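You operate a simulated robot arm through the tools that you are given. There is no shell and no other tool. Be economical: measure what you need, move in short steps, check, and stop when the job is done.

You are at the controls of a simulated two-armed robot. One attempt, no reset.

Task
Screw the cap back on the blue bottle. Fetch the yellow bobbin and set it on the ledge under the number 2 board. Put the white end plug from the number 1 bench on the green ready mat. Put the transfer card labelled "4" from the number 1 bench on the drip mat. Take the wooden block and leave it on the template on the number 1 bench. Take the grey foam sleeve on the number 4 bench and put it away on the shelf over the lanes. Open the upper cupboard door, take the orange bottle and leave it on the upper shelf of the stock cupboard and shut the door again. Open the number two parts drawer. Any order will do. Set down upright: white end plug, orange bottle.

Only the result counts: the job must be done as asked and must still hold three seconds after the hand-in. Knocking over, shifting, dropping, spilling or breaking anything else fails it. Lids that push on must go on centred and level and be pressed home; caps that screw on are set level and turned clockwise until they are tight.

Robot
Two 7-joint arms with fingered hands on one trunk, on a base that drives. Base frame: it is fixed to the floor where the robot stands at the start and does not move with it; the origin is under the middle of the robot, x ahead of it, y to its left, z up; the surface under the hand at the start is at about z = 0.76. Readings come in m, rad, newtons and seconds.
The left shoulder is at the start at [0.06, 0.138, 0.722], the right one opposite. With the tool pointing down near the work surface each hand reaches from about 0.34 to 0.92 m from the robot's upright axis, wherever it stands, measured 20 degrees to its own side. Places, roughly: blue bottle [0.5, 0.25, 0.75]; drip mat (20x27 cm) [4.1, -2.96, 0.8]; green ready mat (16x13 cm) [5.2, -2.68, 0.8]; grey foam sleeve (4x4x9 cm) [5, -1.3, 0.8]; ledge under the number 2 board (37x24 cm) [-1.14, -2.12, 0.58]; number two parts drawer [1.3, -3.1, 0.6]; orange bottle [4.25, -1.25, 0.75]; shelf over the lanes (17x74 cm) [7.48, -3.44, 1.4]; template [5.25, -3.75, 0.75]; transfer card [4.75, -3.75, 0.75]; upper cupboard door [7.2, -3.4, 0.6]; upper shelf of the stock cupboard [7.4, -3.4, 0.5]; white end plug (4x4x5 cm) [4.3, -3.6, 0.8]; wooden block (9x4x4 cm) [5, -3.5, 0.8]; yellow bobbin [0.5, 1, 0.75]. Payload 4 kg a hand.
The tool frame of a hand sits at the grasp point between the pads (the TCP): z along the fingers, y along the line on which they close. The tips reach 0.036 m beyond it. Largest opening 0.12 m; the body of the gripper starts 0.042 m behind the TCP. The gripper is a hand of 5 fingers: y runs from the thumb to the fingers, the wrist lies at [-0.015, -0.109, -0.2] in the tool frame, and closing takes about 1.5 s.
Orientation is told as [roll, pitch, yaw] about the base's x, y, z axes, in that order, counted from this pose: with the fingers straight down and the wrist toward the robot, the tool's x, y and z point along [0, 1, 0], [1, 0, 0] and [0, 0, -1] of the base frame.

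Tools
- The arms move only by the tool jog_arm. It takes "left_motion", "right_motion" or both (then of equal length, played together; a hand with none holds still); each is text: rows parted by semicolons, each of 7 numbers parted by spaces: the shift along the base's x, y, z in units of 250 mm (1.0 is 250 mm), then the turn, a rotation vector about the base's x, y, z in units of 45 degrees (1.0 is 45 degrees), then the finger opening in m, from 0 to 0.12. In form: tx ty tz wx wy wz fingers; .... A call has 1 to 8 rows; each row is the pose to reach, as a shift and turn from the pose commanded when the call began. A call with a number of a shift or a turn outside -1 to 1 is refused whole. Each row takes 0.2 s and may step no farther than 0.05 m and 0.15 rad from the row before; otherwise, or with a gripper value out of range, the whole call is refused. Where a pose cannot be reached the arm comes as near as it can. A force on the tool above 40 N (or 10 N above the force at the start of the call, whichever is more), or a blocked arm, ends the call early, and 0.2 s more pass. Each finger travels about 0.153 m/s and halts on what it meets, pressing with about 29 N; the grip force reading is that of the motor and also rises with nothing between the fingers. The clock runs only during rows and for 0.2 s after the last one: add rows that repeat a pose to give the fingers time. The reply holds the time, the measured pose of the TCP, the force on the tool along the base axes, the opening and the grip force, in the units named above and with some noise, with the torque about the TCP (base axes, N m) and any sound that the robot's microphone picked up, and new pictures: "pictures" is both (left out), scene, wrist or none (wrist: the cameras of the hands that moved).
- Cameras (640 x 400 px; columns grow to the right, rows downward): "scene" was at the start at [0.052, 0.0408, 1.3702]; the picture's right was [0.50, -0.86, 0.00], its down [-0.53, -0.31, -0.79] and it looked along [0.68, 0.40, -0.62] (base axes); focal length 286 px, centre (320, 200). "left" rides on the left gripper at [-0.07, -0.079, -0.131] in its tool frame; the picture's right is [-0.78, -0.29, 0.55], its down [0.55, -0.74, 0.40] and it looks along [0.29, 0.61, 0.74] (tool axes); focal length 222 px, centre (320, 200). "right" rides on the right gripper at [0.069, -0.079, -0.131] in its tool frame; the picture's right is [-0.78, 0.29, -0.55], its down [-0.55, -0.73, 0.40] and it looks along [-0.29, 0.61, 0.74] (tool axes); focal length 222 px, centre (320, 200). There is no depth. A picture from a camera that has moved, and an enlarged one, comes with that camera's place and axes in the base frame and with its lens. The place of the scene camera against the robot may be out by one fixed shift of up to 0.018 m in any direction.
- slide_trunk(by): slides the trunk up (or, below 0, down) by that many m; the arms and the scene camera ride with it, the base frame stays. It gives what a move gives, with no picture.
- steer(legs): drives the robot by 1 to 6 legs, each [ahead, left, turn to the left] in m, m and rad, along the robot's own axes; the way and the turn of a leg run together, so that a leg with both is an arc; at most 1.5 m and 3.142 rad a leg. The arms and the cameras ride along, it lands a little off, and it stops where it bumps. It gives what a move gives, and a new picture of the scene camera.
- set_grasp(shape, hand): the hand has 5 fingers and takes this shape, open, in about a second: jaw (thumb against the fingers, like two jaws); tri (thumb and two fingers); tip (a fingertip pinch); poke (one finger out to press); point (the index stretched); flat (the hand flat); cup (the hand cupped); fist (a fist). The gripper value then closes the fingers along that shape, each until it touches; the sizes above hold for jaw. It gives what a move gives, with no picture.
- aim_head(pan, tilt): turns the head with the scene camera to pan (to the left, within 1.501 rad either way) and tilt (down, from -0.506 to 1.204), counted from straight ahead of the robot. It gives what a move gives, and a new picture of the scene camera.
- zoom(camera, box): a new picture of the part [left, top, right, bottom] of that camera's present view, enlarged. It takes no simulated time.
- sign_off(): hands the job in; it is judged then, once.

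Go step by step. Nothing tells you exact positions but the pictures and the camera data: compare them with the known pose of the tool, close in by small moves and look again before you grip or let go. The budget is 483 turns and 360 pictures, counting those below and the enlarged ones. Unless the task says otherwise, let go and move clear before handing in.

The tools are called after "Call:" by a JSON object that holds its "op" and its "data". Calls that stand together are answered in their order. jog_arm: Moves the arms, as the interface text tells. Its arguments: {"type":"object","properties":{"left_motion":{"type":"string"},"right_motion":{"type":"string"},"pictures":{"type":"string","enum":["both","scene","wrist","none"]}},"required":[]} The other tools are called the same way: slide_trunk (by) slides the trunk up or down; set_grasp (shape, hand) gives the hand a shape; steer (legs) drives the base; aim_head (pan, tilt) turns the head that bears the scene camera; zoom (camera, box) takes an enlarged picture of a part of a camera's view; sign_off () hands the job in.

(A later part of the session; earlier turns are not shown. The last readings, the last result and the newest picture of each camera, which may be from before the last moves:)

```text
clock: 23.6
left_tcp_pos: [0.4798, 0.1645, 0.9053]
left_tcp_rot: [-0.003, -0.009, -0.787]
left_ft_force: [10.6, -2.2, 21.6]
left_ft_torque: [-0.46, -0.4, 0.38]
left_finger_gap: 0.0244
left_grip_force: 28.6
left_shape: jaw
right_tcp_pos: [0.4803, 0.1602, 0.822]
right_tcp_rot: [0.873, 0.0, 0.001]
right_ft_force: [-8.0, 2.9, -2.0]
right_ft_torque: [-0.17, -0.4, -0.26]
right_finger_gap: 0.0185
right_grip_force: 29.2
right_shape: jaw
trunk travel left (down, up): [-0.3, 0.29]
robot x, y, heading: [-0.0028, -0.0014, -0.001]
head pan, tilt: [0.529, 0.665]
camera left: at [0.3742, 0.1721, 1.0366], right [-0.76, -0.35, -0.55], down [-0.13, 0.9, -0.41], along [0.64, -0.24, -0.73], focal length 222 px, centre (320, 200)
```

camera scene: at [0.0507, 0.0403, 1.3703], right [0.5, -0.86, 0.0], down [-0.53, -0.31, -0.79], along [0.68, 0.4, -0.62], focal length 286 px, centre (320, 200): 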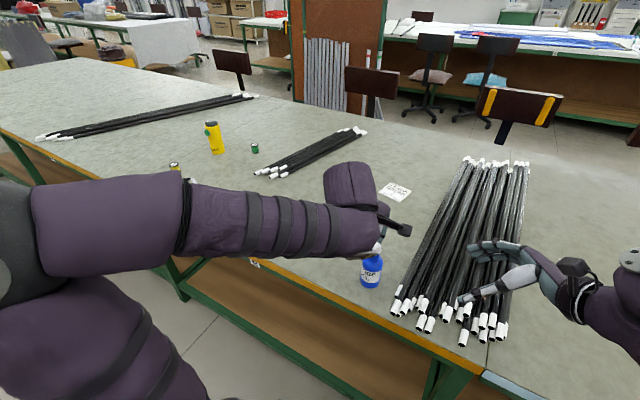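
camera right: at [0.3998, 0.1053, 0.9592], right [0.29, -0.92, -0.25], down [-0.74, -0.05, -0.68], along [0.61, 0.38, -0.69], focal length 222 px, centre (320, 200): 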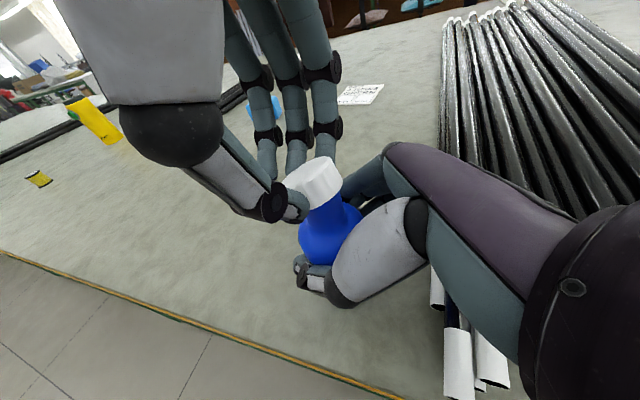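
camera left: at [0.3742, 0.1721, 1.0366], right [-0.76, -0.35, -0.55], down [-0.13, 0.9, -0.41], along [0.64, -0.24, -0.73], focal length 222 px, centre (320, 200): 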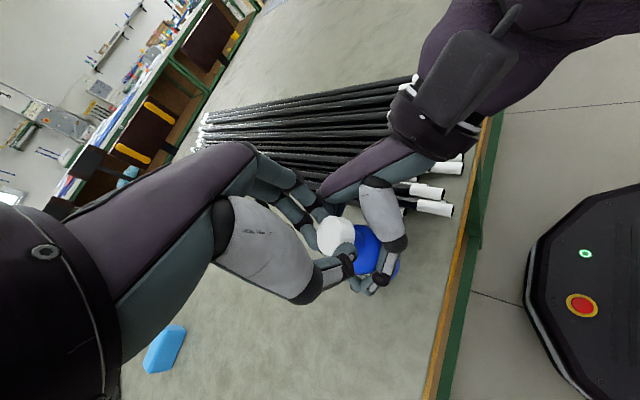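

The torque rises to 0.38 N·m and the cap is threading. I'll ratchet: open, turn back to +45°, and re-grip.

Call:
{"op": "jog_arm", "data": {"left_motion": "0 0 0 0 0 0 .03;0 0 0 0 0 0 .05;0 0 0 0 0 .167 .055;0 0 0 0 0 .333 .055;0 0 0 0 0 .5 .055;0 0 0 0 0 .667 .055;0 0 0 0 0 .833 .055;0 0 0 0 0 1 .055", "pictures": "none"}}

Call:
{"op": "jog_arm", "data": {"left_motion": "0 0 .004 0 0 .167 .055;0 0 .004 0 0 .333 .055;0 0 .004 0 0 .5 .055;0 0 .004 0 0 .667 .055;0 0 .004 0 0 .833 .055;0 0 .004 0 0 1 .055;0 0 .004 0 0 1 .055"}}

Call:
{"op": "zoom", "data": {"camera": "left", "box": [230, 180, 422, 300]}}

```text
clock: 25.4
left_tcp_pos: [0.4789, 0.164, 0.9049]
left_tcp_rot: [-0.004, -0.005, -0.001]
left_ft_force: [0.3, -0.4, -0.1]
left_ft_torque: [-0.03, 0.02, 0.0]
left_finger_gap: 0.055
left_grip_force: 0.1
left_shape: jaw
right_tcp_pos: [0.4818, 0.1615, 0.8216]
right_tcp_rot: [0.871, -0.001, -0.001]
right_ft_force: [1.3, -0.2, -0.2]
right_ft_torque: [-0.03, -0.03, -0.04]
right_finger_gap: 0.0152
right_grip_force: 29.0
right_shape: jaw
trunk travel left (down, up): [-0.3, 0.29]
robot x, y, heading: [0.0003, 0.0005, 0.005]
head pan, tilt: [0.529, 0.665]
```

```text
clock: 27.0
left_tcp_pos: [0.4799, 0.1643, 0.9062]
left_tcp_rot: [-0.006, -0.006, 0.785]
left_ft_force: [0.0, -0.1, -0.1]
left_ft_torque: [0.01, 0.02, 0.01]
left_finger_gap: 0.055
left_grip_force: 0.0
left_shape: jaw
right_tcp_pos: [0.4811, 0.1603, 0.8215]
right_tcp_rot: [0.871, 0.0, 0.0]
right_ft_force: [0.5, 1.1, 1.1]
right_ft_torque: [-0.01, -0.02, 0.02]
right_finger_gap: 0.0152
right_grip_force: 29.2
right_shape: jaw
trunk travel left (down, up): [-0.3, 0.29]
robot x, y, heading: [-0.0039, -0.0008, -0.002]
head pan, tilt: [0.529, 0.665]
camera scene: at [0.0521, 0.0407, 1.3702], right [0.5, -0.86, 0.0], down [-0.53, -0.31, -0.79], along [0.68, 0.4, -0.62], focal length 286 px, centre (320, 200)
camera left: at [0.4709, 0.0593, 1.0366], right [0.35, -0.76, -0.54], down [-0.91, -0.13, -0.4], along [0.24, 0.64, -0.74], focal length 222 px, centre (320, 200)
```

scene: 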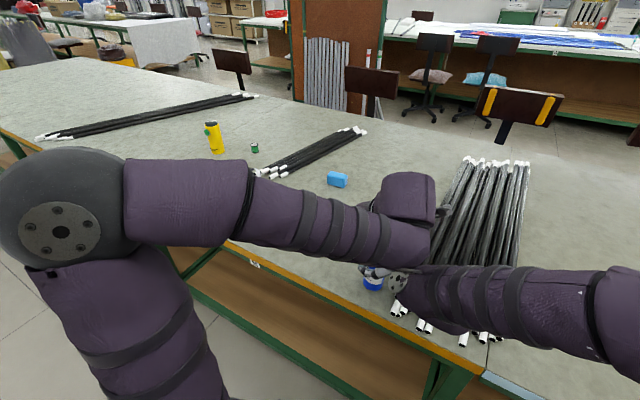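
left: 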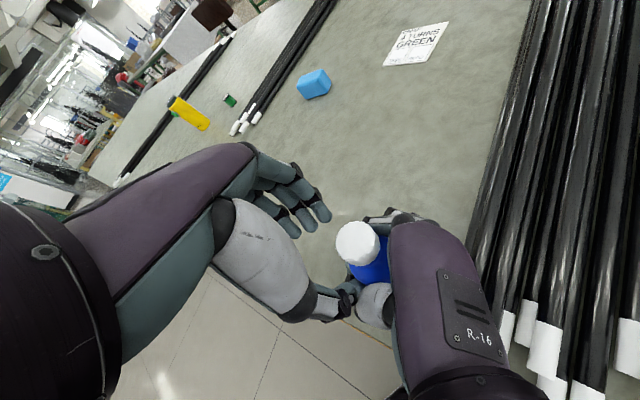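

```text
3.33 times, centred on (326, 240) of left
camera zoom: at [0.4709, 0.0593, 1.0366], right [0.35, -0.76, -0.54], down [-0.91, -0.13, -0.4], along [0.24, 0.64, -0.74], focal length 740 px, centre (300, 67)
```

zoom: 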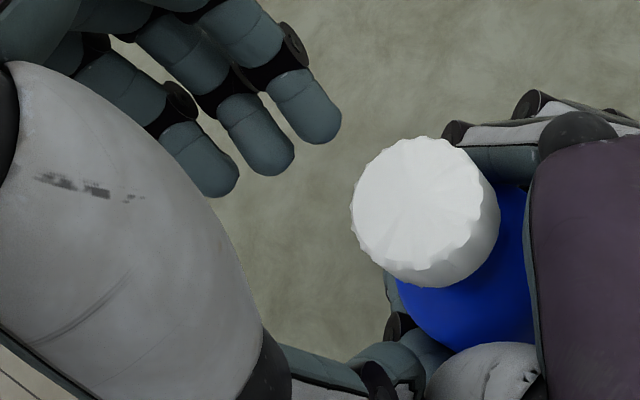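

The bottle has slid into the right palm, to about (0.49, 0.14). I'll raise the left hand to see how it stands.

Call:
{"op": "jog_arm", "data": {"left_motion": "0 0 .15 0 0 -.1 .08;-.1 0.1 .3 0 0 -.25 .1;-.2 .25 .4 0 0 -.4 .1;-.3 .4 .4 0 0 -.55 .1;-.3 .55 .4 0 0 -.7 .1;-.3 .7 .4 0 0 -.85 .1;-.3 .8 .4 0 0 -.95 .1"}}

Call:
{"op": "zoom", "data": {"camera": "scene", "box": [310, 200, 470, 300]}}

```text
refused: row 2 steps farther than a row can; nothing moved
```

```text
4.00 times, centred on (390, 250) of scene
camera zoom: at [0.0521, 0.0407, 1.3702], right [0.5, -0.86, 0.0], down [-0.53, -0.31, -0.79], along [0.68, 0.4, -0.62], focal length 1144 px, centre (40, 0)
```

zoom: 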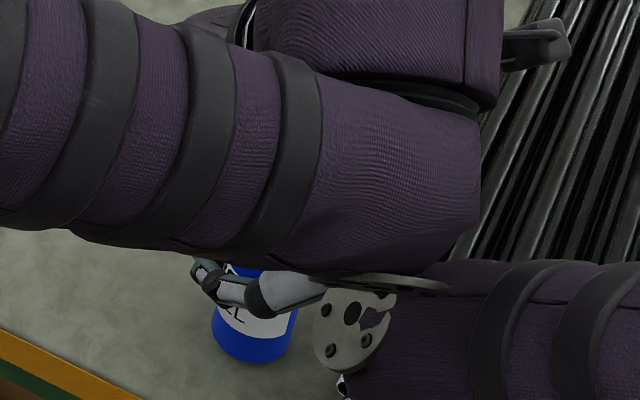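

Call:
{"op": "jog_arm", "data": {"left_motion": "0 0 .16 0 0 0 .08;0 0 .32 0 0 -.1 .1;-.06 0.12 .4 0 0 -.25 .1;-.1 .3 .4 0 0 -.4 .1;-.1 .48 .4 0 0 -.55 .1;-.1 .66 .4 0 0 -.7 .1;-.1 .84 .4 0 0 -.85 .1"}}

Call:
{"op": "zoom", "data": {"camera": "scene", "box": [310, 200, 470, 300]}}

```text
clock: 28.6
left_tcp_pos: [0.4534, 0.3765, 1.0061]
left_tcp_rot: [-0.007, -0.007, 0.118]
left_ft_force: [0.0, -0.4, -0.4]
left_ft_torque: [-0.01, -0.02, -0.01]
left_finger_gap: 0.0997
left_grip_force: 0.1
left_shape: jaw
right_tcp_pos: [0.4819, 0.1603, 0.8217]
right_tcp_rot: [0.872, 0.0, 0.001]
right_ft_force: [0.2, 0.2, 0.0]
right_ft_torque: [0.0, -0.06, 0.02]
right_finger_gap: 0.0151
right_grip_force: 28.9
right_shape: jaw
trunk travel left (down, up): [-0.3, 0.29]
robot x, y, heading: [-0.0011, 0.0001, 0.0]
head pan, tilt: [0.529, 0.665]
camera scene: at [0.052, 0.0409, 1.3702], right [0.5, -0.86, 0.0], down [-0.53, -0.31, -0.79], along [0.68, 0.4, -0.62], focal length 286 px, centre (320, 200)
camera left: at [0.3819, 0.2983, 1.1364], right [-0.19, -0.82, -0.54], down [-0.79, 0.46, -0.41], along [0.58, 0.35, -0.73], focal length 222 px, centre (320, 200)
```

scene: 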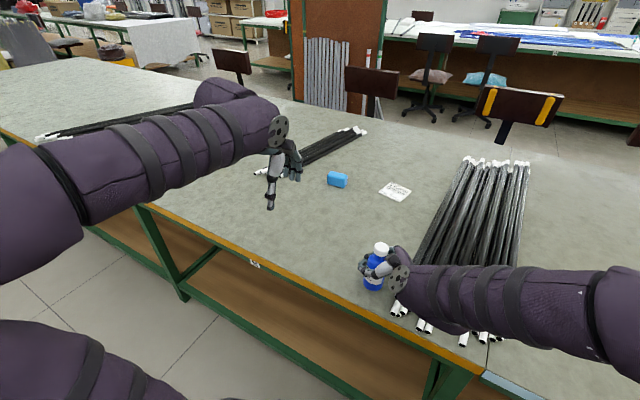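
left: 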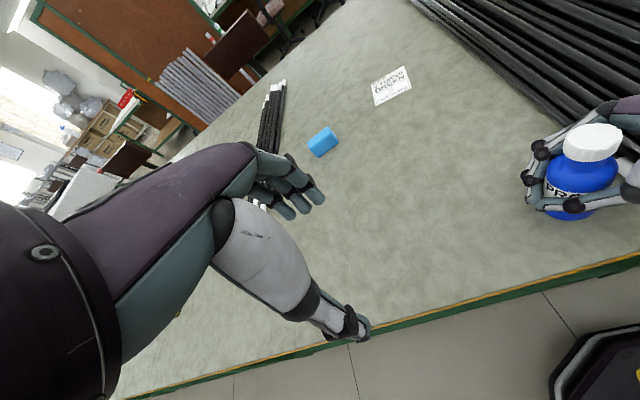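

```text
4.00 times, centred on (390, 250) of scene
camera zoom: at [0.052, 0.0409, 1.3702], right [0.5, -0.86, 0.0], down [-0.53, -0.31, -0.79], along [0.68, 0.4, -0.62], focal length 1144 px, centre (40, 0)
```

zoom: 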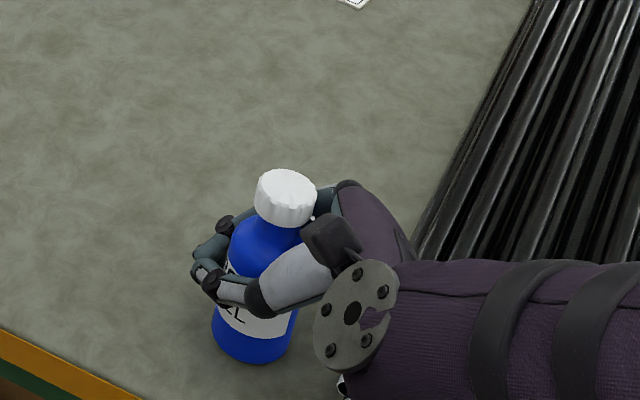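

The bottle is wrapped and only slightly tilted. I'll open the right hand so it settles upright, then check where it stands.

Call:
{"op": "jog_arm", "data": {"right_motion": "0 0 0 0 0 0 .03;0 0 0 0 0 0 .045;0 0 0 0 0 0 .06;0 0 0 0 0 0 .08;0 0 0 0 0 0 .1;0 0 0 0 0 0 .12;0 0 0 0 0 0 .12"}}

Call:
{"op": "zoom", "data": {"camera": "scene", "box": [310, 200, 470, 300]}}

Call:
{"op": "zoom", "data": {"camera": "left", "box": [480, 100, 640, 220]}}

```text
clock: 30.2
left_tcp_pos: [0.4539, 0.3753, 1.0047]
left_tcp_rot: [-0.006, -0.006, 0.117]
left_ft_force: [0.8, -0.3, 0.7]
left_ft_torque: [0.01, 0.01, -0.01]
left_finger_gap: 0.0996
left_grip_force: 0.0
left_shape: jaw
right_tcp_pos: [0.482, 0.1612, 0.8221]
right_tcp_rot: [0.874, 0.0, -0.001]
right_ft_force: [0.7, 0.1, 0.2]
right_ft_torque: [0.02, 0.0, 0.03]
right_finger_gap: 0.1193
right_grip_force: 0.0
right_shape: jaw
trunk travel left (down, up): [-0.3, 0.29]
robot x, y, heading: [-0.0002, -0.0025, -0.001]
head pan, tilt: [0.529, 0.665]
camera scene: at [0.052, 0.0408, 1.3702], right [0.5, -0.86, 0.0], down [-0.53, -0.31, -0.79], along [0.68, 0.4, -0.62], focal length 286 px, centre (320, 200)
camera right: at [0.4015, 0.1045, 0.9592], right [0.29, -0.92, -0.25], down [-0.73, -0.05, -0.68], along [0.61, 0.38, -0.69], focal length 222 px, centre (320, 200)
```

scene: 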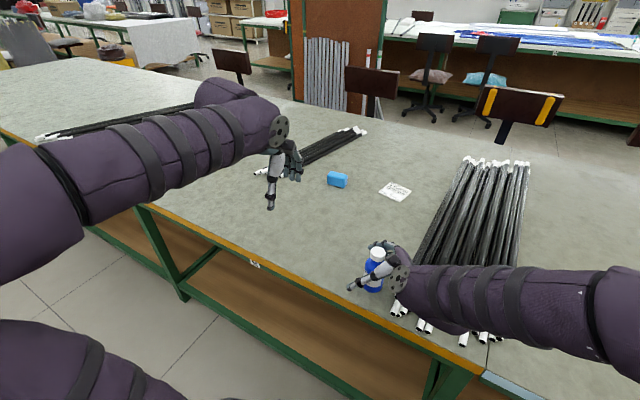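
right: 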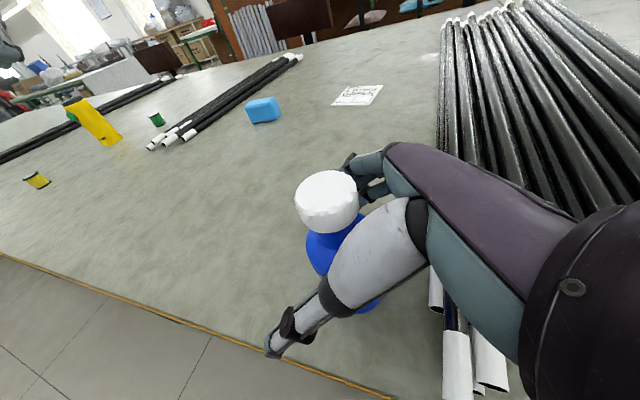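

```text
4.00 times, centred on (390, 250) of scene
camera zoom: at [0.052, 0.0408, 1.3702], right [0.5, -0.86, 0.0], down [-0.53, -0.31, -0.79], along [0.68, 0.4, -0.62], focal length 1144 px, centre (40, 0)
```

zoom: 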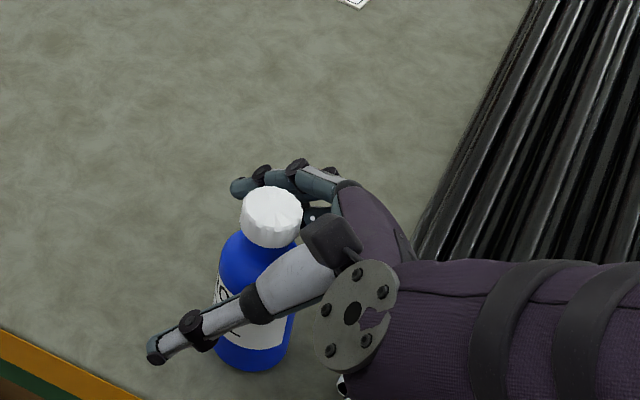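

```text
3.33 times, centred on (560, 160) of left
camera zoom: at [0.3821, 0.2975, 1.1362], right [-0.2, -0.82, -0.54], down [-0.79, 0.46, -0.4], along [0.58, 0.35, -0.74], focal length 740 px, centre (-480, 333)
```

zoom: 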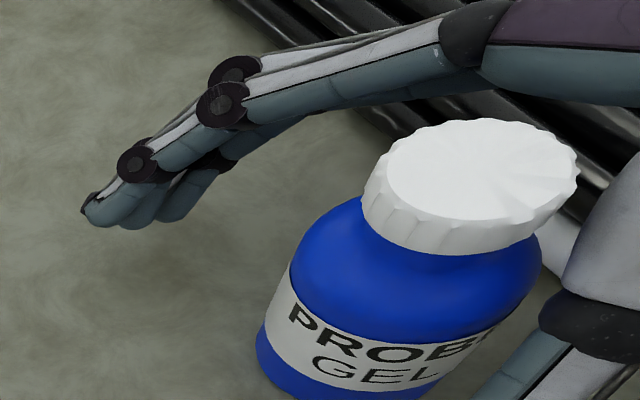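

The bottle stands upright at about (0.470, 0.145) with the cap straight on it. I'll re-centre the right hand around it, make the hand more horizontal, and re-grip.

Call:
{"op": "jog_arm", "data": {"right_motion": "-.024 0 0 .15 0 0 .12;-.048 0 -.01 .333 0 0 .12;-.048 .0 -.016 .333 0 0 .1;-.048 .0 -.016 .333 0 0 .08;-.048 0 -.016 .333 0 0 .06;-.048 0 -.016 .333 0 0 .05;-.048 0 -.016 .333 0 0 .04;-.048 0 -.016 .333 0 0 .04"}}

Call:
{"op": "zoom", "data": {"camera": "left", "box": [480, 100, 640, 220]}}

```text
clock: 32.0
left_tcp_pos: [0.454, 0.3758, 1.0042]
left_tcp_rot: [-0.006, -0.007, 0.119]
left_ft_force: [-0.4, -0.3, 0.7]
left_ft_torque: [-0.01, -0.01, 0.0]
left_finger_gap: 0.0998
left_grip_force: 0.1
left_shape: jaw
right_tcp_pos: [0.4694, 0.1612, 0.8186]
right_tcp_rot: [1.135, 0.001, 0.0]
right_ft_force: [-0.1, -0.9, 0.2]
right_ft_torque: [-0.03, 0.02, 0.01]
right_finger_gap: 0.0405
right_grip_force: 0.1
right_shape: jaw
trunk travel left (down, up): [-0.3, 0.29]
robot x, y, heading: [0.0016, -0.003, 0.002]
head pan, tilt: [0.529, 0.665]
camera scene: at [0.052, 0.0408, 1.3702], right [0.5, -0.86, 0.0], down [-0.53, -0.31, -0.79], along [0.68, 0.4, -0.62], focal length 286 px, centre (320, 200)
camera right: at [0.3895, 0.0711, 0.9364], right [0.29, -0.83, -0.48], down [-0.73, 0.13, -0.67], along [0.61, 0.55, -0.57], focal length 222 px, centre (320, 200)
```

scene: 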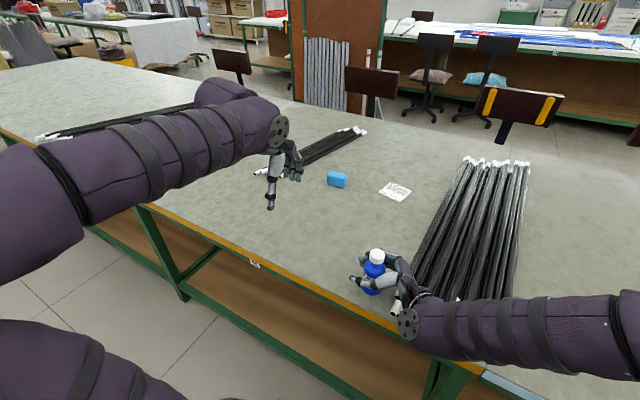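
right: 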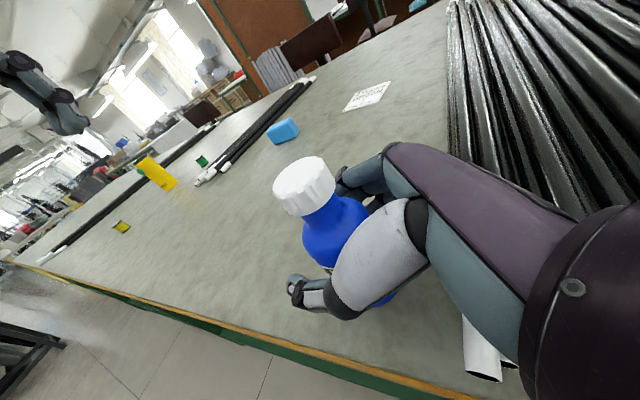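

```text
3.33 times, centred on (560, 160) of left
camera zoom: at [0.3821, 0.2975, 1.1362], right [-0.2, -0.82, -0.54], down [-0.79, 0.46, -0.4], along [0.58, 0.35, -0.74], focal length 740 px, centre (-480, 333)
```

zoom: 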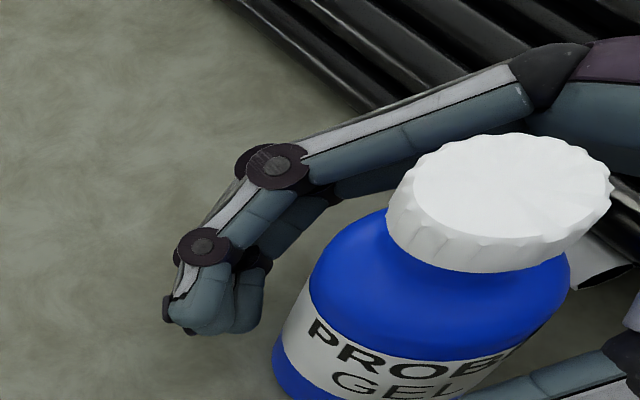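

Call:
{"op": "jog_arm", "data": {"right_motion": "0 0 0 0 0 0 .03;0 0 0 0 0 0 .02;0 0 0 0 0 0 .01;0 0 0 0 0 0 0;0 0 0 0 0 0 0"}}

Call:
{"op": "zoom", "data": {"camera": "left", "box": [480, 100, 640, 220]}}

Call:
{"op": "zoom", "data": {"camera": "scene", "box": [310, 200, 470, 300]}}

```text
clock: 33.2
left_tcp_pos: [0.4534, 0.3742, 1.0057]
left_tcp_rot: [-0.006, -0.005, 0.118]
left_ft_force: [0.6, 0.0, -0.5]
left_ft_torque: [-0.02, -0.01, -0.01]
left_finger_gap: 0.0999
left_grip_force: 0.1
left_shape: jaw
right_tcp_pos: [0.4689, 0.1619, 0.8186]
right_tcp_rot: [1.133, -0.001, -0.001]
right_ft_force: [0.2, 0.5, 1.8]
right_ft_torque: [-0.01, 0.03, -0.01]
right_finger_gap: 0.0037
right_grip_force: 29.1
right_shape: jaw
trunk travel left (down, up): [-0.3, 0.29]
robot x, y, heading: [0.0015, 0.0002, -0.001]
head pan, tilt: [0.529, 0.665]
camera scene: at [0.0519, 0.0408, 1.3702], right [0.5, -0.86, 0.0], down [-0.53, -0.31, -0.79], along [0.68, 0.4, -0.62], focal length 286 px, centre (320, 200)
camera right: at [0.3893, 0.0712, 0.9365], right [0.29, -0.83, -0.48], down [-0.73, 0.13, -0.67], along [0.61, 0.55, -0.57], focal length 222 px, centre (320, 200)
```

scene: 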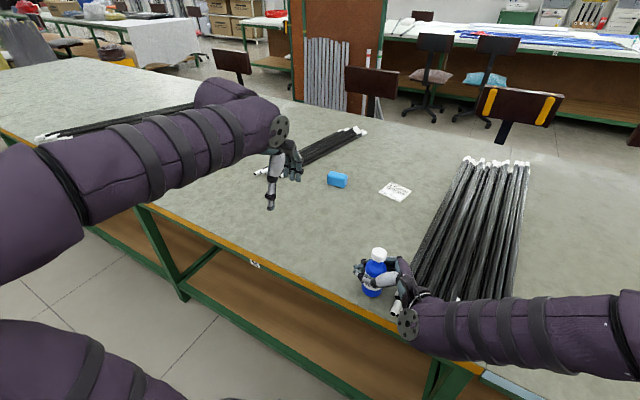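
right: 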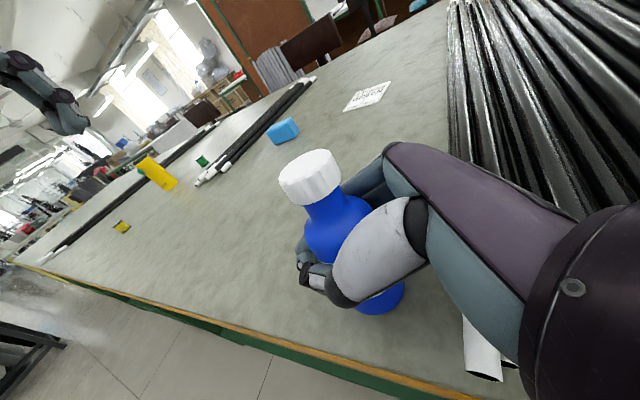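

```text
3.33 times, centred on (560, 160) of left
camera zoom: at [0.382, 0.2975, 1.1362], right [-0.2, -0.82, -0.54], down [-0.79, 0.46, -0.4], along [0.58, 0.35, -0.74], focal length 740 px, centre (-480, 333)
```

zoom: 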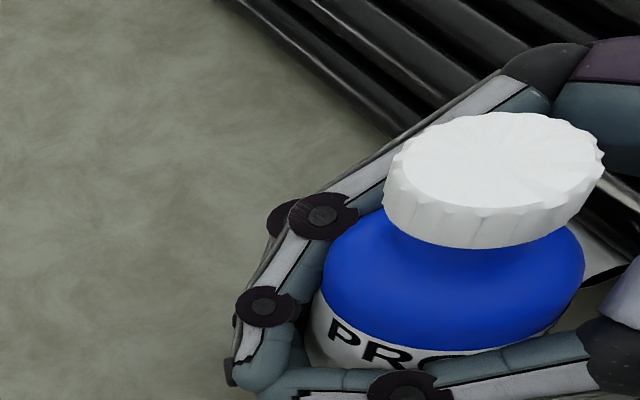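

```text
4.00 times, centred on (390, 250) of scene
camera zoom: at [0.0519, 0.0408, 1.3702], right [0.5, -0.86, 0.0], down [-0.53, -0.31, -0.79], along [0.68, 0.4, -0.62], focal length 1144 px, centre (40, 0)
```

zoom: 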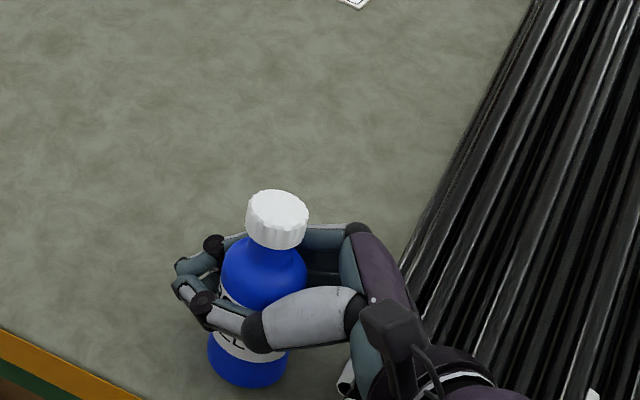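

The bottle is enclosed by the right hand. I'll bring the left hand back above the cap at yaw +45°.

Call:
{"op": "jog_arm", "data": {"left_motion": ".01 -.13 0 0 0 .12 .08;.02 -.27 0 0 0 .24 .08;.03 -.4 0 0 0 .36 .07;.04 -.54 -.03 0 0 .48 .07;.05 -.67 -.06 0 0 .6 .07;.06 -.8 -.12 0 0 .73 .07;.066 -.936 -.18 0 0 .85 .07;.066 -.936 -.18 0 0 .85 .07", "pictures": "wrist"}}

Call:
{"op": "zoom", "data": {"camera": "left", "box": [230, 180, 422, 300]}}

```text
clock: 35.0
left_tcp_pos: [0.4704, 0.1397, 0.9598]
left_tcp_rot: [-0.005, -0.006, 0.784]
left_ft_force: [0.6, 0.6, -0.4]
left_ft_torque: [0.01, 0.0, 0.04]
left_finger_gap: 0.0703
left_grip_force: 0.2
left_shape: jaw
right_tcp_pos: [0.4692, 0.161, 0.8176]
right_tcp_rot: [1.135, 0.0, 0.001]
right_ft_force: [0.0, 0.4, 2.4]
right_ft_torque: [0.01, -0.04, -0.01]
right_finger_gap: 0.0036
right_grip_force: 28.3
right_shape: jaw
trunk travel left (down, up): [-0.3, 0.29]
robot x, y, heading: [0.0028, 0.0016, 0.002]
head pan, tilt: [0.529, 0.665]
camera left: at [0.4627, 0.0351, 1.0916], right [0.35, -0.76, -0.54], down [-0.91, -0.13, -0.4], along [0.24, 0.64, -0.74], focal length 222 px, centre (320, 200)
```

left: 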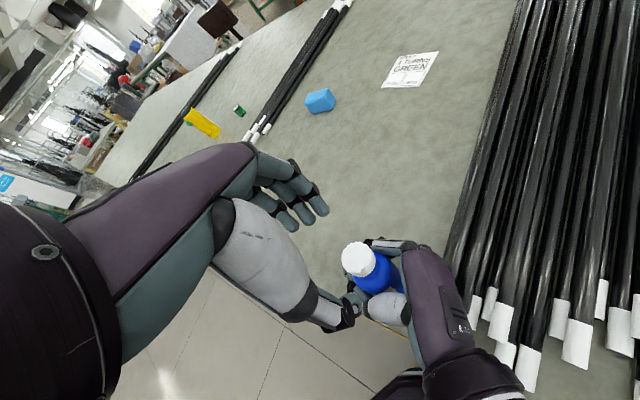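

```text
3.33 times, centred on (326, 240) of left
camera zoom: at [0.4627, 0.0351, 1.0916], right [0.35, -0.76, -0.54], down [-0.91, -0.13, -0.4], along [0.24, 0.64, -0.74], focal length 740 px, centre (300, 67)
```

zoom: 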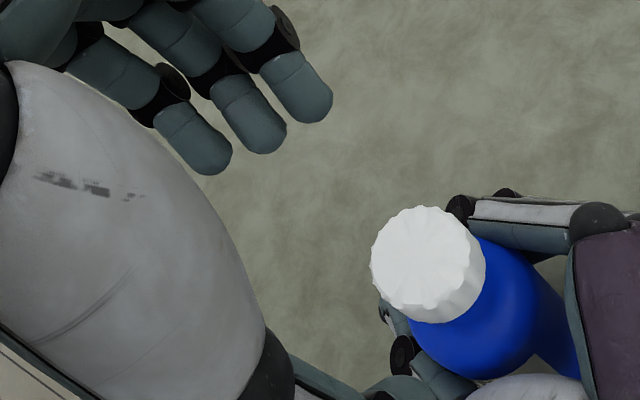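

Call:
{"op": "jog_arm", "data": {"left_motion": ".016 .01 -.1 0 0 0 .07;.016 .01 -.208 0 0 0 .07;.016 .01 -.208 0 0 0 .07", "pictures": "wrist"}}

Call:
{"op": "zoom", "data": {"camera": "left", "box": [230, 180, 422, 300]}}

```text
clock: 35.8
left_tcp_pos: [0.4754, 0.143, 0.909]
left_tcp_rot: [-0.007, -0.005, 0.784]
left_ft_force: [0.5, 0.5, -0.2]
left_ft_torque: [-0.01, 0.01, 0.02]
left_finger_gap: 0.0701
left_grip_force: 0.0
left_shape: jaw
right_tcp_pos: [0.4692, 0.1615, 0.8176]
right_tcp_rot: [1.135, -0.001, 0.001]
right_ft_force: [-0.5, 0.8, 2.4]
right_ft_torque: [-0.01, -0.02, 0.01]
right_finger_gap: 0.0037
right_grip_force: 29.5
right_shape: jaw
trunk travel left (down, up): [-0.3, 0.29]
robot x, y, heading: [0.003, 0.0, 0.001]
head pan, tilt: [0.529, 0.665]
camera left: at [0.4669, 0.0376, 1.0395], right [0.35, -0.76, -0.54], down [-0.91, -0.13, -0.4], along [0.24, 0.63, -0.74], focal length 222 px, centre (320, 200)
```

left: 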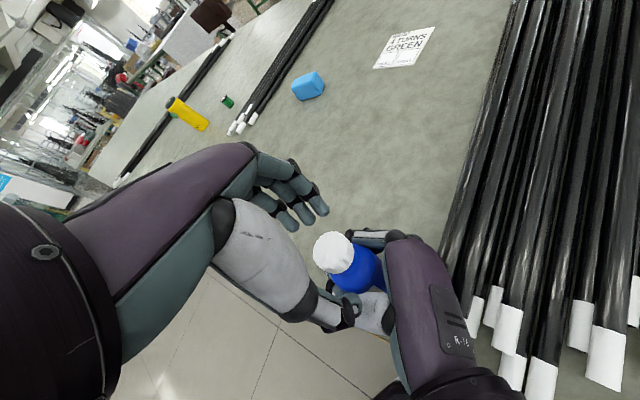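

```text
3.33 times, centred on (326, 240) of left
camera zoom: at [0.4669, 0.0376, 1.0395], right [0.35, -0.76, -0.54], down [-0.91, -0.13, -0.4], along [0.24, 0.63, -0.74], focal length 740 px, centre (300, 67)
```

zoom: 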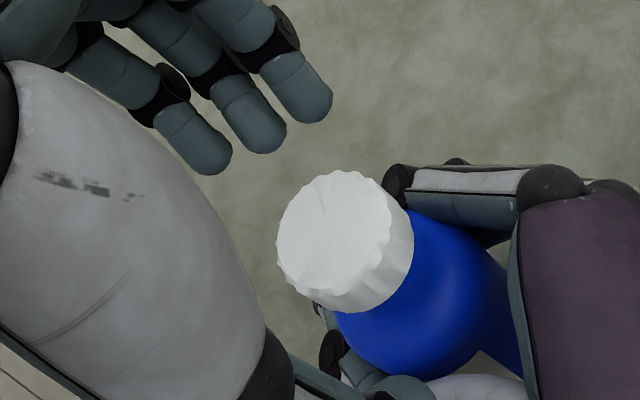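

Call:
{"op": "jog_arm", "data": {"left_motion": "0 0 0 0 0 0 .05;0 0 0 0 0 0 .03;0 0 0 0 0 0 .01;0 0 0 0 0 0 .01;0 0 0 0 0 0 .01", "pictures": "none"}}

Call:
{"op": "jog_arm", "data": {"left_motion": "0 0 -.004 0 0 -.167 .01;0 0 -.004 0 0 -.333 .01;0 0 -.008 0 0 -.5 .01;0 0 -.008 0 0 -.667 .01;0 0 -.008 0 0 -.833 .01;0 0 -.008 0 0 -1 .01", "pictures": "wrist"}}

Call:
{"op": "zoom", "data": {"camera": "right", "box": [250, 130, 410, 330]}}

```text
clock: 37.0
left_tcp_pos: [0.4747, 0.1422, 0.9091]
left_tcp_rot: [-0.005, -0.005, 0.783]
left_ft_force: [-0.9, -1.5, -0.1]
left_ft_torque: [-0.05, 0.06, 0.01]
left_finger_gap: 0.025
left_grip_force: 28.6
left_shape: jaw
right_tcp_pos: [0.4692, 0.161, 0.8175]
right_tcp_rot: [1.137, 0.001, -0.001]
right_ft_force: [2.1, 2.6, 1.4]
right_ft_torque: [-0.07, 0.07, 0.05]
right_finger_gap: 0.0037
right_grip_force: 29.1
right_shape: jaw
trunk travel left (down, up): [-0.3, 0.29]
robot x, y, heading: [0.0001, -0.0023, 0.002]
head pan, tilt: [0.529, 0.665]
```

```text
clock: 38.4
left_tcp_pos: [0.4744, 0.1439, 0.9077]
left_tcp_rot: [-0.005, -0.006, -0.004]
left_ft_force: [-3.4, 0.2, 4.6]
left_ft_torque: [-0.05, 0.24, 0.07]
left_finger_gap: 0.0253
left_grip_force: 28.8
left_shape: jaw
right_tcp_pos: [0.4693, 0.1606, 0.8185]
right_tcp_rot: [1.133, 0.001, -0.001]
right_ft_force: [3.5, -1.0, 1.4]
right_ft_torque: [0.04, 0.05, 0.04]
right_finger_gap: 0.0035
right_grip_force: 29.3
right_shape: jaw
trunk travel left (down, up): [-0.3, 0.29]
robot x, y, heading: [0.0016, 0.0023, 0.004]
head pan, tilt: [0.529, 0.665]
camera left: at [0.3943, 0.0746, 1.0378], right [-0.29, -0.79, -0.54], down [-0.73, 0.55, -0.4], along [0.62, 0.28, -0.73], focal length 222 px, centre (320, 200)
```

left: 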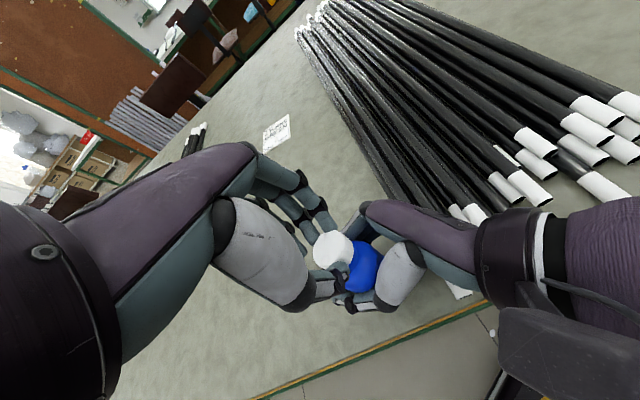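

```text
2.00 times, centred on (330, 230) of right
camera zoom: at [0.3895, 0.0709, 0.9366], right [0.29, -0.83, -0.48], down [-0.73, 0.13, -0.67], along [0.61, 0.55, -0.57], focal length 444 px, centre (300, 140)
```

zoom: 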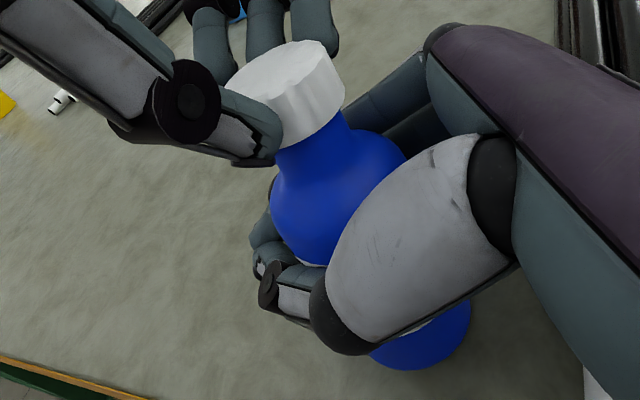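

Turning on to -45°.

Call:
{"op": "jog_arm", "data": {"left_motion": "0 0 -.002 0 0 -.167 .01;0 0 -.004 0 0 -.333 .01;0 0 -.006 0 0 -.5 .01;0 0 -.008 0 0 -.667 .01;0 0 -.008 0 0 -.833 .01;0 0 -.008 0 0 -1 .01", "pictures": "none"}}

Call:
{"op": "zoom", "data": {"camera": "right", "box": [250, 130, 410, 330]}}

```text
clock: 39.8
left_tcp_pos: [0.4732, 0.1433, 0.9055]
left_tcp_rot: [-0.005, -0.008, -0.787]
left_ft_force: [-1.5, 3.8, 12.9]
left_ft_torque: [0.02, 0.04, 0.01]
left_finger_gap: 0.0254
left_grip_force: 28.9
left_shape: jaw
right_tcp_pos: [0.469, 0.1613, 0.818]
right_tcp_rot: [1.138, 0.0, 0.0]
right_ft_force: [2.2, -6.1, 1.8]
right_ft_torque: [0.09, -0.09, -0.01]
right_finger_gap: 0.0032
right_grip_force: 28.9
right_shape: jaw
trunk travel left (down, up): [-0.3, 0.29]
robot x, y, heading: [0.0016, 0.0003, -0.001]
head pan, tilt: [0.529, 0.665]
```

```text
2.00 times, centred on (330, 230) of right
camera zoom: at [0.389, 0.0707, 0.9366], right [0.29, -0.83, -0.48], down [-0.73, 0.13, -0.67], along [0.61, 0.55, -0.57], focal length 444 px, centre (300, 140)
```

zoom: 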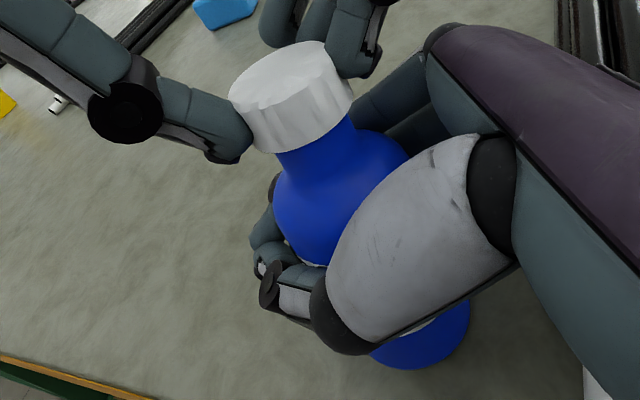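

The torque fell to zero, so the bottle may be spinning loosely inside the right hand. While the left hand holds the cap, I'll re-grip the bottle nearer the right fingertips.

Call:
{"op": "jog_arm", "data": {"right_motion": "0 0 0 0 0 0 .04;0 0 0 0 0 0 .07;.016 0 0 0 0 0 .1;.016 -.07 .01 0 0 0 .1;.016 -.15 .02 0 0 0 .1;.016 -.15 .02 0 0 0 .1", "pictures": "wrist"}}

Call:
{"op": "jog_arm", "data": {"right_motion": "0 0 0 0 0 0 .08;0 0 0 0 0 0 .06;0 0 0 0 0 0 .045;0 0 0 0 0 0 .035;0 0 0 0 0 0 .03;0 0 0 0 0 0 .025;0 0 0 0 0 0 .02", "pictures": "wrist"}}

```text
clock: 41.2
left_tcp_pos: [0.4738, 0.1426, 0.905]
left_tcp_rot: [-0.006, -0.004, -0.788]
left_ft_force: [-0.7, -0.1, 13.1]
left_ft_torque: [-0.06, 0.0, -0.02]
left_finger_gap: 0.0256
left_grip_force: 28.5
left_shape: jaw
right_tcp_pos: [0.4739, 0.1232, 0.8228]
right_tcp_rot: [1.135, 0.001, 0.0]
right_ft_force: [-0.2, 0.1, 1.1]
right_ft_torque: [0.02, -0.04, 0.05]
right_finger_gap: 0.0999
right_grip_force: 0.1
right_shape: jaw
trunk travel left (down, up): [-0.3, 0.29]
robot x, y, heading: [0.001, -0.0042, -0.001]
head pan, tilt: [0.529, 0.665]
camera right: at [0.3934, 0.0328, 0.9411], right [0.29, -0.83, -0.48], down [-0.73, 0.13, -0.67], along [0.61, 0.55, -0.57], focal length 222 px, centre (320, 200)
```

right: 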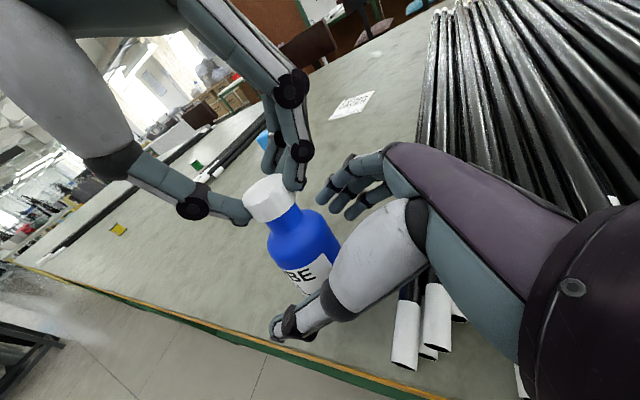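

```text
clock: 42.8
left_tcp_pos: [0.474, 0.1424, 0.9058]
left_tcp_rot: [-0.005, -0.005, -0.787]
left_ft_force: [2.1, -1.4, 13.1]
left_ft_torque: [-0.16, -0.06, -0.05]
left_finger_gap: 0.0254
left_grip_force: 29.1
left_shape: jaw
right_tcp_pos: [0.4731, 0.1232, 0.8228]
right_tcp_rot: [1.134, -0.002, 0.001]
right_ft_force: [-3.3, 4.0, 0.8]
right_ft_torque: [-0.12, -0.1, 0.24]
right_finger_gap: 0.04
right_grip_force: 29.0
right_shape: jaw
trunk travel left (down, up): [-0.3, 0.29]
robot x, y, heading: [-0.0024, -0.0002, 0.0]
head pan, tilt: [0.529, 0.665]
camera right: at [0.3932, 0.0334, 0.9412], right [0.29, -0.83, -0.48], down [-0.73, 0.13, -0.67], along [0.61, 0.55, -0.57], focal length 222 px, centre (320, 200)
```

right: 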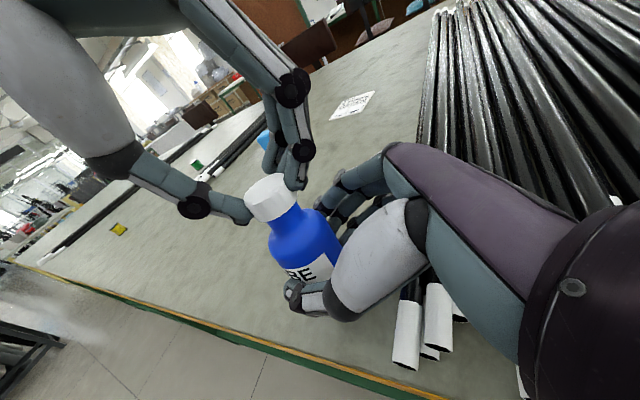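

The grip is firm now, with a 0.04 m gap, and the label is visible as a rotation reference. I'll ratchet the left hand back to +45°.

Call:
{"op": "jog_arm", "data": {"left_motion": "0 0 0 0 0 0 .03;0 0 0 0 0 0 .05;0 0 0.004 0 0 .167 .06;0 0 .008 0 0 .333 .06;0 0 .01 0 0 .5 .06;0 0 .01 0 0 .667 .06;0 0 .01 0 0 .833 .06;0 0 .01 0 0 1 .06", "pictures": "none"}}

Call:
{"op": "jog_arm", "data": {"left_motion": "0 0 0 0 0 .167 .06;0 0 0 0 0 .333 .06;0 0 0 0 0 .5 .06;0 0 0 0 0 .667 .06;0 0 0 0 0 .833 .06;0 0 0 0 0 1 .06;0 0 0 0 0 1 .06", "pictures": "none"}}

Call:
{"op": "zoom", "data": {"camera": "left", "box": [230, 180, 422, 300]}}

Call:
{"op": "zoom", "data": {"camera": "right", "box": [220, 140, 380, 340]}}

```text
clock: 44.6
left_tcp_pos: [0.4744, 0.1433, 0.9077]
left_tcp_rot: [-0.006, -0.006, -0.003]
left_ft_force: [0.0, 0.9, -0.7]
left_ft_torque: [-0.02, 0.0, 0.0]
left_finger_gap: 0.0601
left_grip_force: 0.0
left_shape: jaw
right_tcp_pos: [0.4743, 0.1239, 0.8219]
right_tcp_rot: [1.134, 0.0, -0.001]
right_ft_force: [0.9, 0.6, 4.1]
right_ft_torque: [-0.09, -0.18, 0.02]
right_finger_gap: 0.0394
right_grip_force: 28.9
right_shape: jaw
trunk travel left (down, up): [-0.3, 0.29]
robot x, y, heading: [-0.0029, 0.0012, 0.001]
head pan, tilt: [0.529, 0.665]
```

```text
clock: 46.2
left_tcp_pos: [0.4746, 0.1439, 0.9072]
left_tcp_rot: [-0.006, -0.006, 0.786]
left_ft_force: [-0.9, -0.1, 0.4]
left_ft_torque: [0.01, 0.04, 0.03]
left_finger_gap: 0.06
left_grip_force: 0.1
left_shape: jaw
right_tcp_pos: [0.4744, 0.1234, 0.8224]
right_tcp_rot: [1.135, 0.0, 0.0]
right_ft_force: [-0.1, 0.3, 4.6]
right_ft_torque: [-0.13, -0.17, 0.05]
right_finger_gap: 0.0398
right_grip_force: 28.7
right_shape: jaw
trunk travel left (down, up): [-0.3, 0.29]
robot x, y, heading: [-0.0019, -0.0018, -0.002]
head pan, tilt: [0.529, 0.665]
```

```text
3.33 times, centred on (326, 240) of left
camera zoom: at [0.4664, 0.0377, 1.038], right [0.35, -0.76, -0.54], down [-0.91, -0.13, -0.4], along [0.24, 0.64, -0.74], focal length 740 px, centre (300, 67)
```

zoom: 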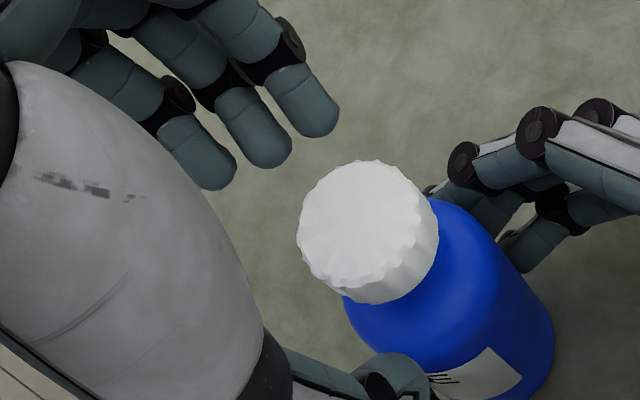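

```text
2.00 times, centred on (300, 240) of right
camera zoom: at [0.394, 0.0332, 0.9409], right [0.29, -0.83, -0.48], down [-0.73, 0.13, -0.67], along [0.61, 0.55, -0.57], focal length 444 px, centre (360, 120)
```

zoom: 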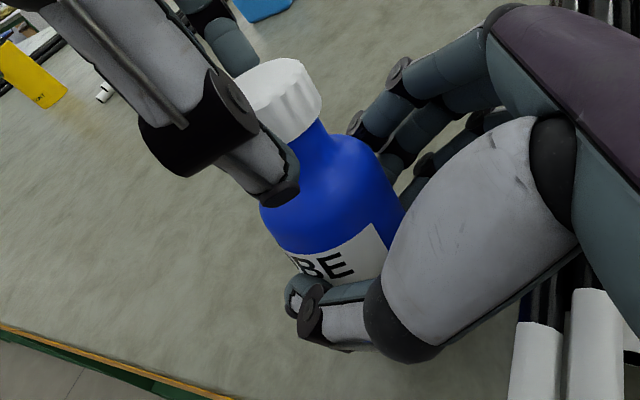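

Call:
{"op": "jog_arm", "data": {"left_motion": ".006 -.012 0 0 0 0 .05;.006 -.012 0 0 0 0 .03;.006 -.012 0 0 0 0 .01;.006 -.012 0 0 0 0 .01;.006 -.012 0 0 0 0 .01", "pictures": "none"}}

Call:
{"op": "jog_arm", "data": {"left_motion": "0 0 -.004 0 0 -.167 .01;0 0 -.004 0 0 -.333 .01;0 0 -.008 0 0 -.5 .01;0 0 -.008 0 0 -.667 .01;0 0 -.008 0 0 -.833 .01;0 0 -.008 0 0 -1 .01", "pictures": "none"}}

Call:
{"op": "zoom", "data": {"camera": "right", "box": [220, 140, 380, 340]}}

```text
clock: 47.4
left_tcp_pos: [0.4748, 0.14, 0.9074]
left_tcp_rot: [-0.007, -0.005, 0.783]
left_ft_force: [-0.1, -1.1, -0.2]
left_ft_torque: [0.01, 0.05, 0.02]
left_finger_gap: 0.0233
left_grip_force: 29.1
left_shape: jaw
right_tcp_pos: [0.4736, 0.1229, 0.8221]
right_tcp_rot: [1.133, -0.001, -0.001]
right_ft_force: [1.4, 2.0, 3.4]
right_ft_torque: [-0.13, -0.12, -0.01]
right_finger_gap: 0.0394
right_grip_force: 29.1
right_shape: jaw
trunk travel left (down, up): [-0.3, 0.29]
robot x, y, heading: [0.0013, -0.0015, 0.0]
head pan, tilt: [0.529, 0.665]
```

```text
clock: 48.8
left_tcp_pos: [0.4756, 0.1406, 0.9048]
left_tcp_rot: [-0.006, -0.006, -0.003]
left_ft_force: [0.3, 1.6, 3.3]
left_ft_torque: [-0.01, 0.15, 0.06]
left_finger_gap: 0.0238
left_grip_force: 29.3
left_shape: jaw
right_tcp_pos: [0.4725, 0.1243, 0.8226]
right_tcp_rot: [1.136, -0.001, 0.0]
right_ft_force: [0.9, -1.3, 4.7]
right_ft_torque: [-0.11, -0.21, 0.04]
right_finger_gap: 0.0394
right_grip_force: 28.9
right_shape: jaw
trunk travel left (down, up): [-0.3, 0.29]
robot x, y, heading: [0.0033, -0.0028, -0.0]
head pan, tilt: [0.529, 0.665]
```

```text
2.00 times, centred on (300, 240) of right
camera zoom: at [0.3937, 0.033, 0.941], right [0.29, -0.83, -0.48], down [-0.73, 0.13, -0.67], along [0.61, 0.55, -0.57], focal length 444 px, centre (360, 120)
```

zoom: 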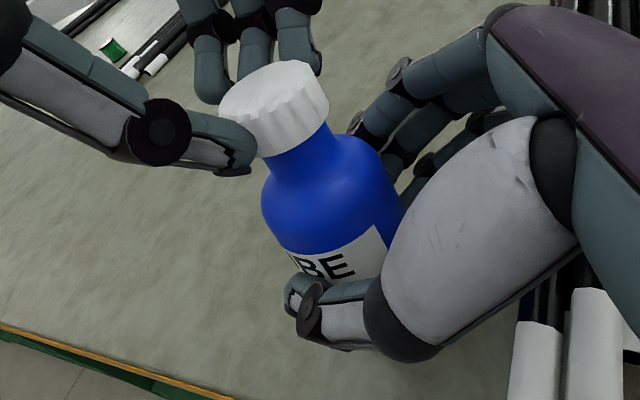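

The label stays put, so the cap is turning on the neck. I'll continue.

Call:
{"op": "jog_arm", "data": {"left_motion": "0 0 -.002 0 0 -.167 .01;0 0 -.004 0 0 -.333 .01;0 0 -.004 0 0 -.5 .01;0 0 -.006 0 0 -.667 .01;0 0 -.006 0 0 -.833 .01;0 0 -.006 0 0 -1 .01", "pictures": "none"}}

Call:
{"op": "zoom", "data": {"camera": "right", "box": [220, 140, 380, 340]}}

Call:
{"op": "jog_arm", "data": {"left_motion": "0 0 0 0 0 0 .03;0 0 0 0 0 0 .05;0 0 0.004 0 0 .167 .06;0 0 .008 0 0 .333 .06;0 0 .008 0 0 .5 .06;0 0 .008 0 0 .667 .06;0 0 .008 0 0 .833 .06;0 0 .008 0 0 1 .06", "pictures": "none"}}

Call:
{"op": "jog_arm", "data": {"left_motion": "0 0 0 0 0 .167 .06;0 0 0 0 0 .333 .06;0 0 0 0 0 .5 .06;0 0 0 0 0 .667 .06;0 0 0 0 0 .833 .06;0 0 0 0 0 1 .06;0 0 0 0 0 1 .06", "pictures": "none"}}

Call:
{"op": "zoom", "data": {"camera": "left", "box": [230, 180, 422, 300]}}

```text
clock: 50.2
left_tcp_pos: [0.4766, 0.1387, 0.9047]
left_tcp_rot: [-0.005, -0.008, -0.787]
left_ft_force: [3.8, 2.2, 3.6]
left_ft_torque: [0.04, 0.01, 0.07]
left_finger_gap: 0.0234
left_grip_force: 29.1
left_shape: jaw
right_tcp_pos: [0.4732, 0.1229, 0.8223]
right_tcp_rot: [1.134, 0.001, 0.002]
right_ft_force: [-3.5, -2.9, 4.3]
right_ft_torque: [-0.1, -0.31, 0.09]
right_finger_gap: 0.0399
right_grip_force: 29.0
right_shape: jaw
trunk travel left (down, up): [-0.3, 0.29]
robot x, y, heading: [-0.002, -0.002, -0.0]
head pan, tilt: [0.529, 0.665]
```

```text
2.00 times, centred on (300, 240) of right
camera zoom: at [0.3934, 0.0332, 0.9411], right [0.29, -0.83, -0.48], down [-0.73, 0.13, -0.67], along [0.61, 0.55, -0.57], focal length 444 px, centre (360, 120)
```

zoom: 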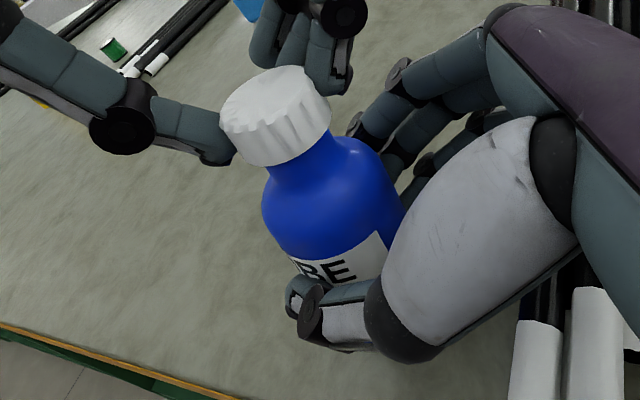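

```text
clock: 52.0
left_tcp_pos: [0.4754, 0.1398, 0.9053]
left_tcp_rot: [-0.004, -0.004, -0.003]
left_ft_force: [0.0, 0.2, -0.2]
left_ft_torque: [-0.02, -0.01, -0.02]
left_finger_gap: 0.06
left_grip_force: 0.2
left_shape: jaw
right_tcp_pos: [0.4748, 0.1236, 0.8226]
right_tcp_rot: [1.136, 0.0, 0.001]
right_ft_force: [1.1, 0.2, 4.1]
right_ft_torque: [-0.06, -0.17, 0.0]
right_finger_gap: 0.0395
right_grip_force: 29.1
right_shape: jaw
trunk travel left (down, up): [-0.3, 0.29]
robot x, y, heading: [0.0041, 0.0015, -0.001]
head pan, tilt: [0.529, 0.665]
```

```text
clock: 53.6
left_tcp_pos: [0.4778, 0.1389, 0.9053]
left_tcp_rot: [-0.005, -0.006, 0.785]
left_ft_force: [-0.3, 0.6, 0.5]
left_ft_torque: [-0.01, -0.01, 0.01]
left_finger_gap: 0.0597
left_grip_force: 0.1
left_shape: jaw
right_tcp_pos: [0.4723, 0.1238, 0.8245]
right_tcp_rot: [1.134, 0.0, 0.0]
right_ft_force: [0.2, 0.4, 5.0]
right_ft_torque: [-0.1, -0.16, 0.03]
right_finger_gap: 0.0394
right_grip_force: 28.8
right_shape: jaw
trunk travel left (down, up): [-0.3, 0.29]
robot x, y, heading: [-0.0003, 0.0005, -0.002]
head pan, tilt: [0.529, 0.665]
```

```text
3.33 times, centred on (326, 240) of left
camera zoom: at [0.4679, 0.0346, 1.0365], right [0.35, -0.76, -0.54], down [-0.91, -0.13, -0.4], along [0.24, 0.64, -0.74], focal length 740 px, centre (300, 67)
```

zoom: 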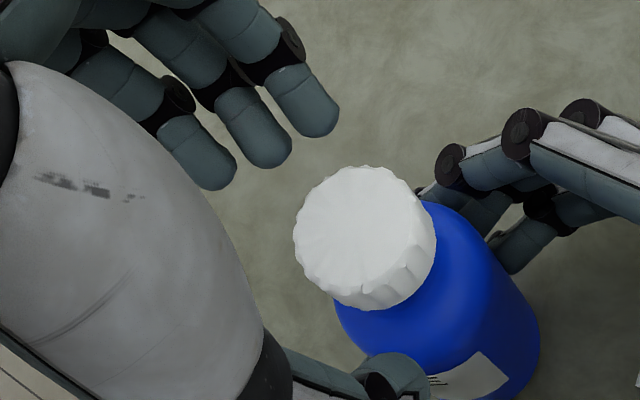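

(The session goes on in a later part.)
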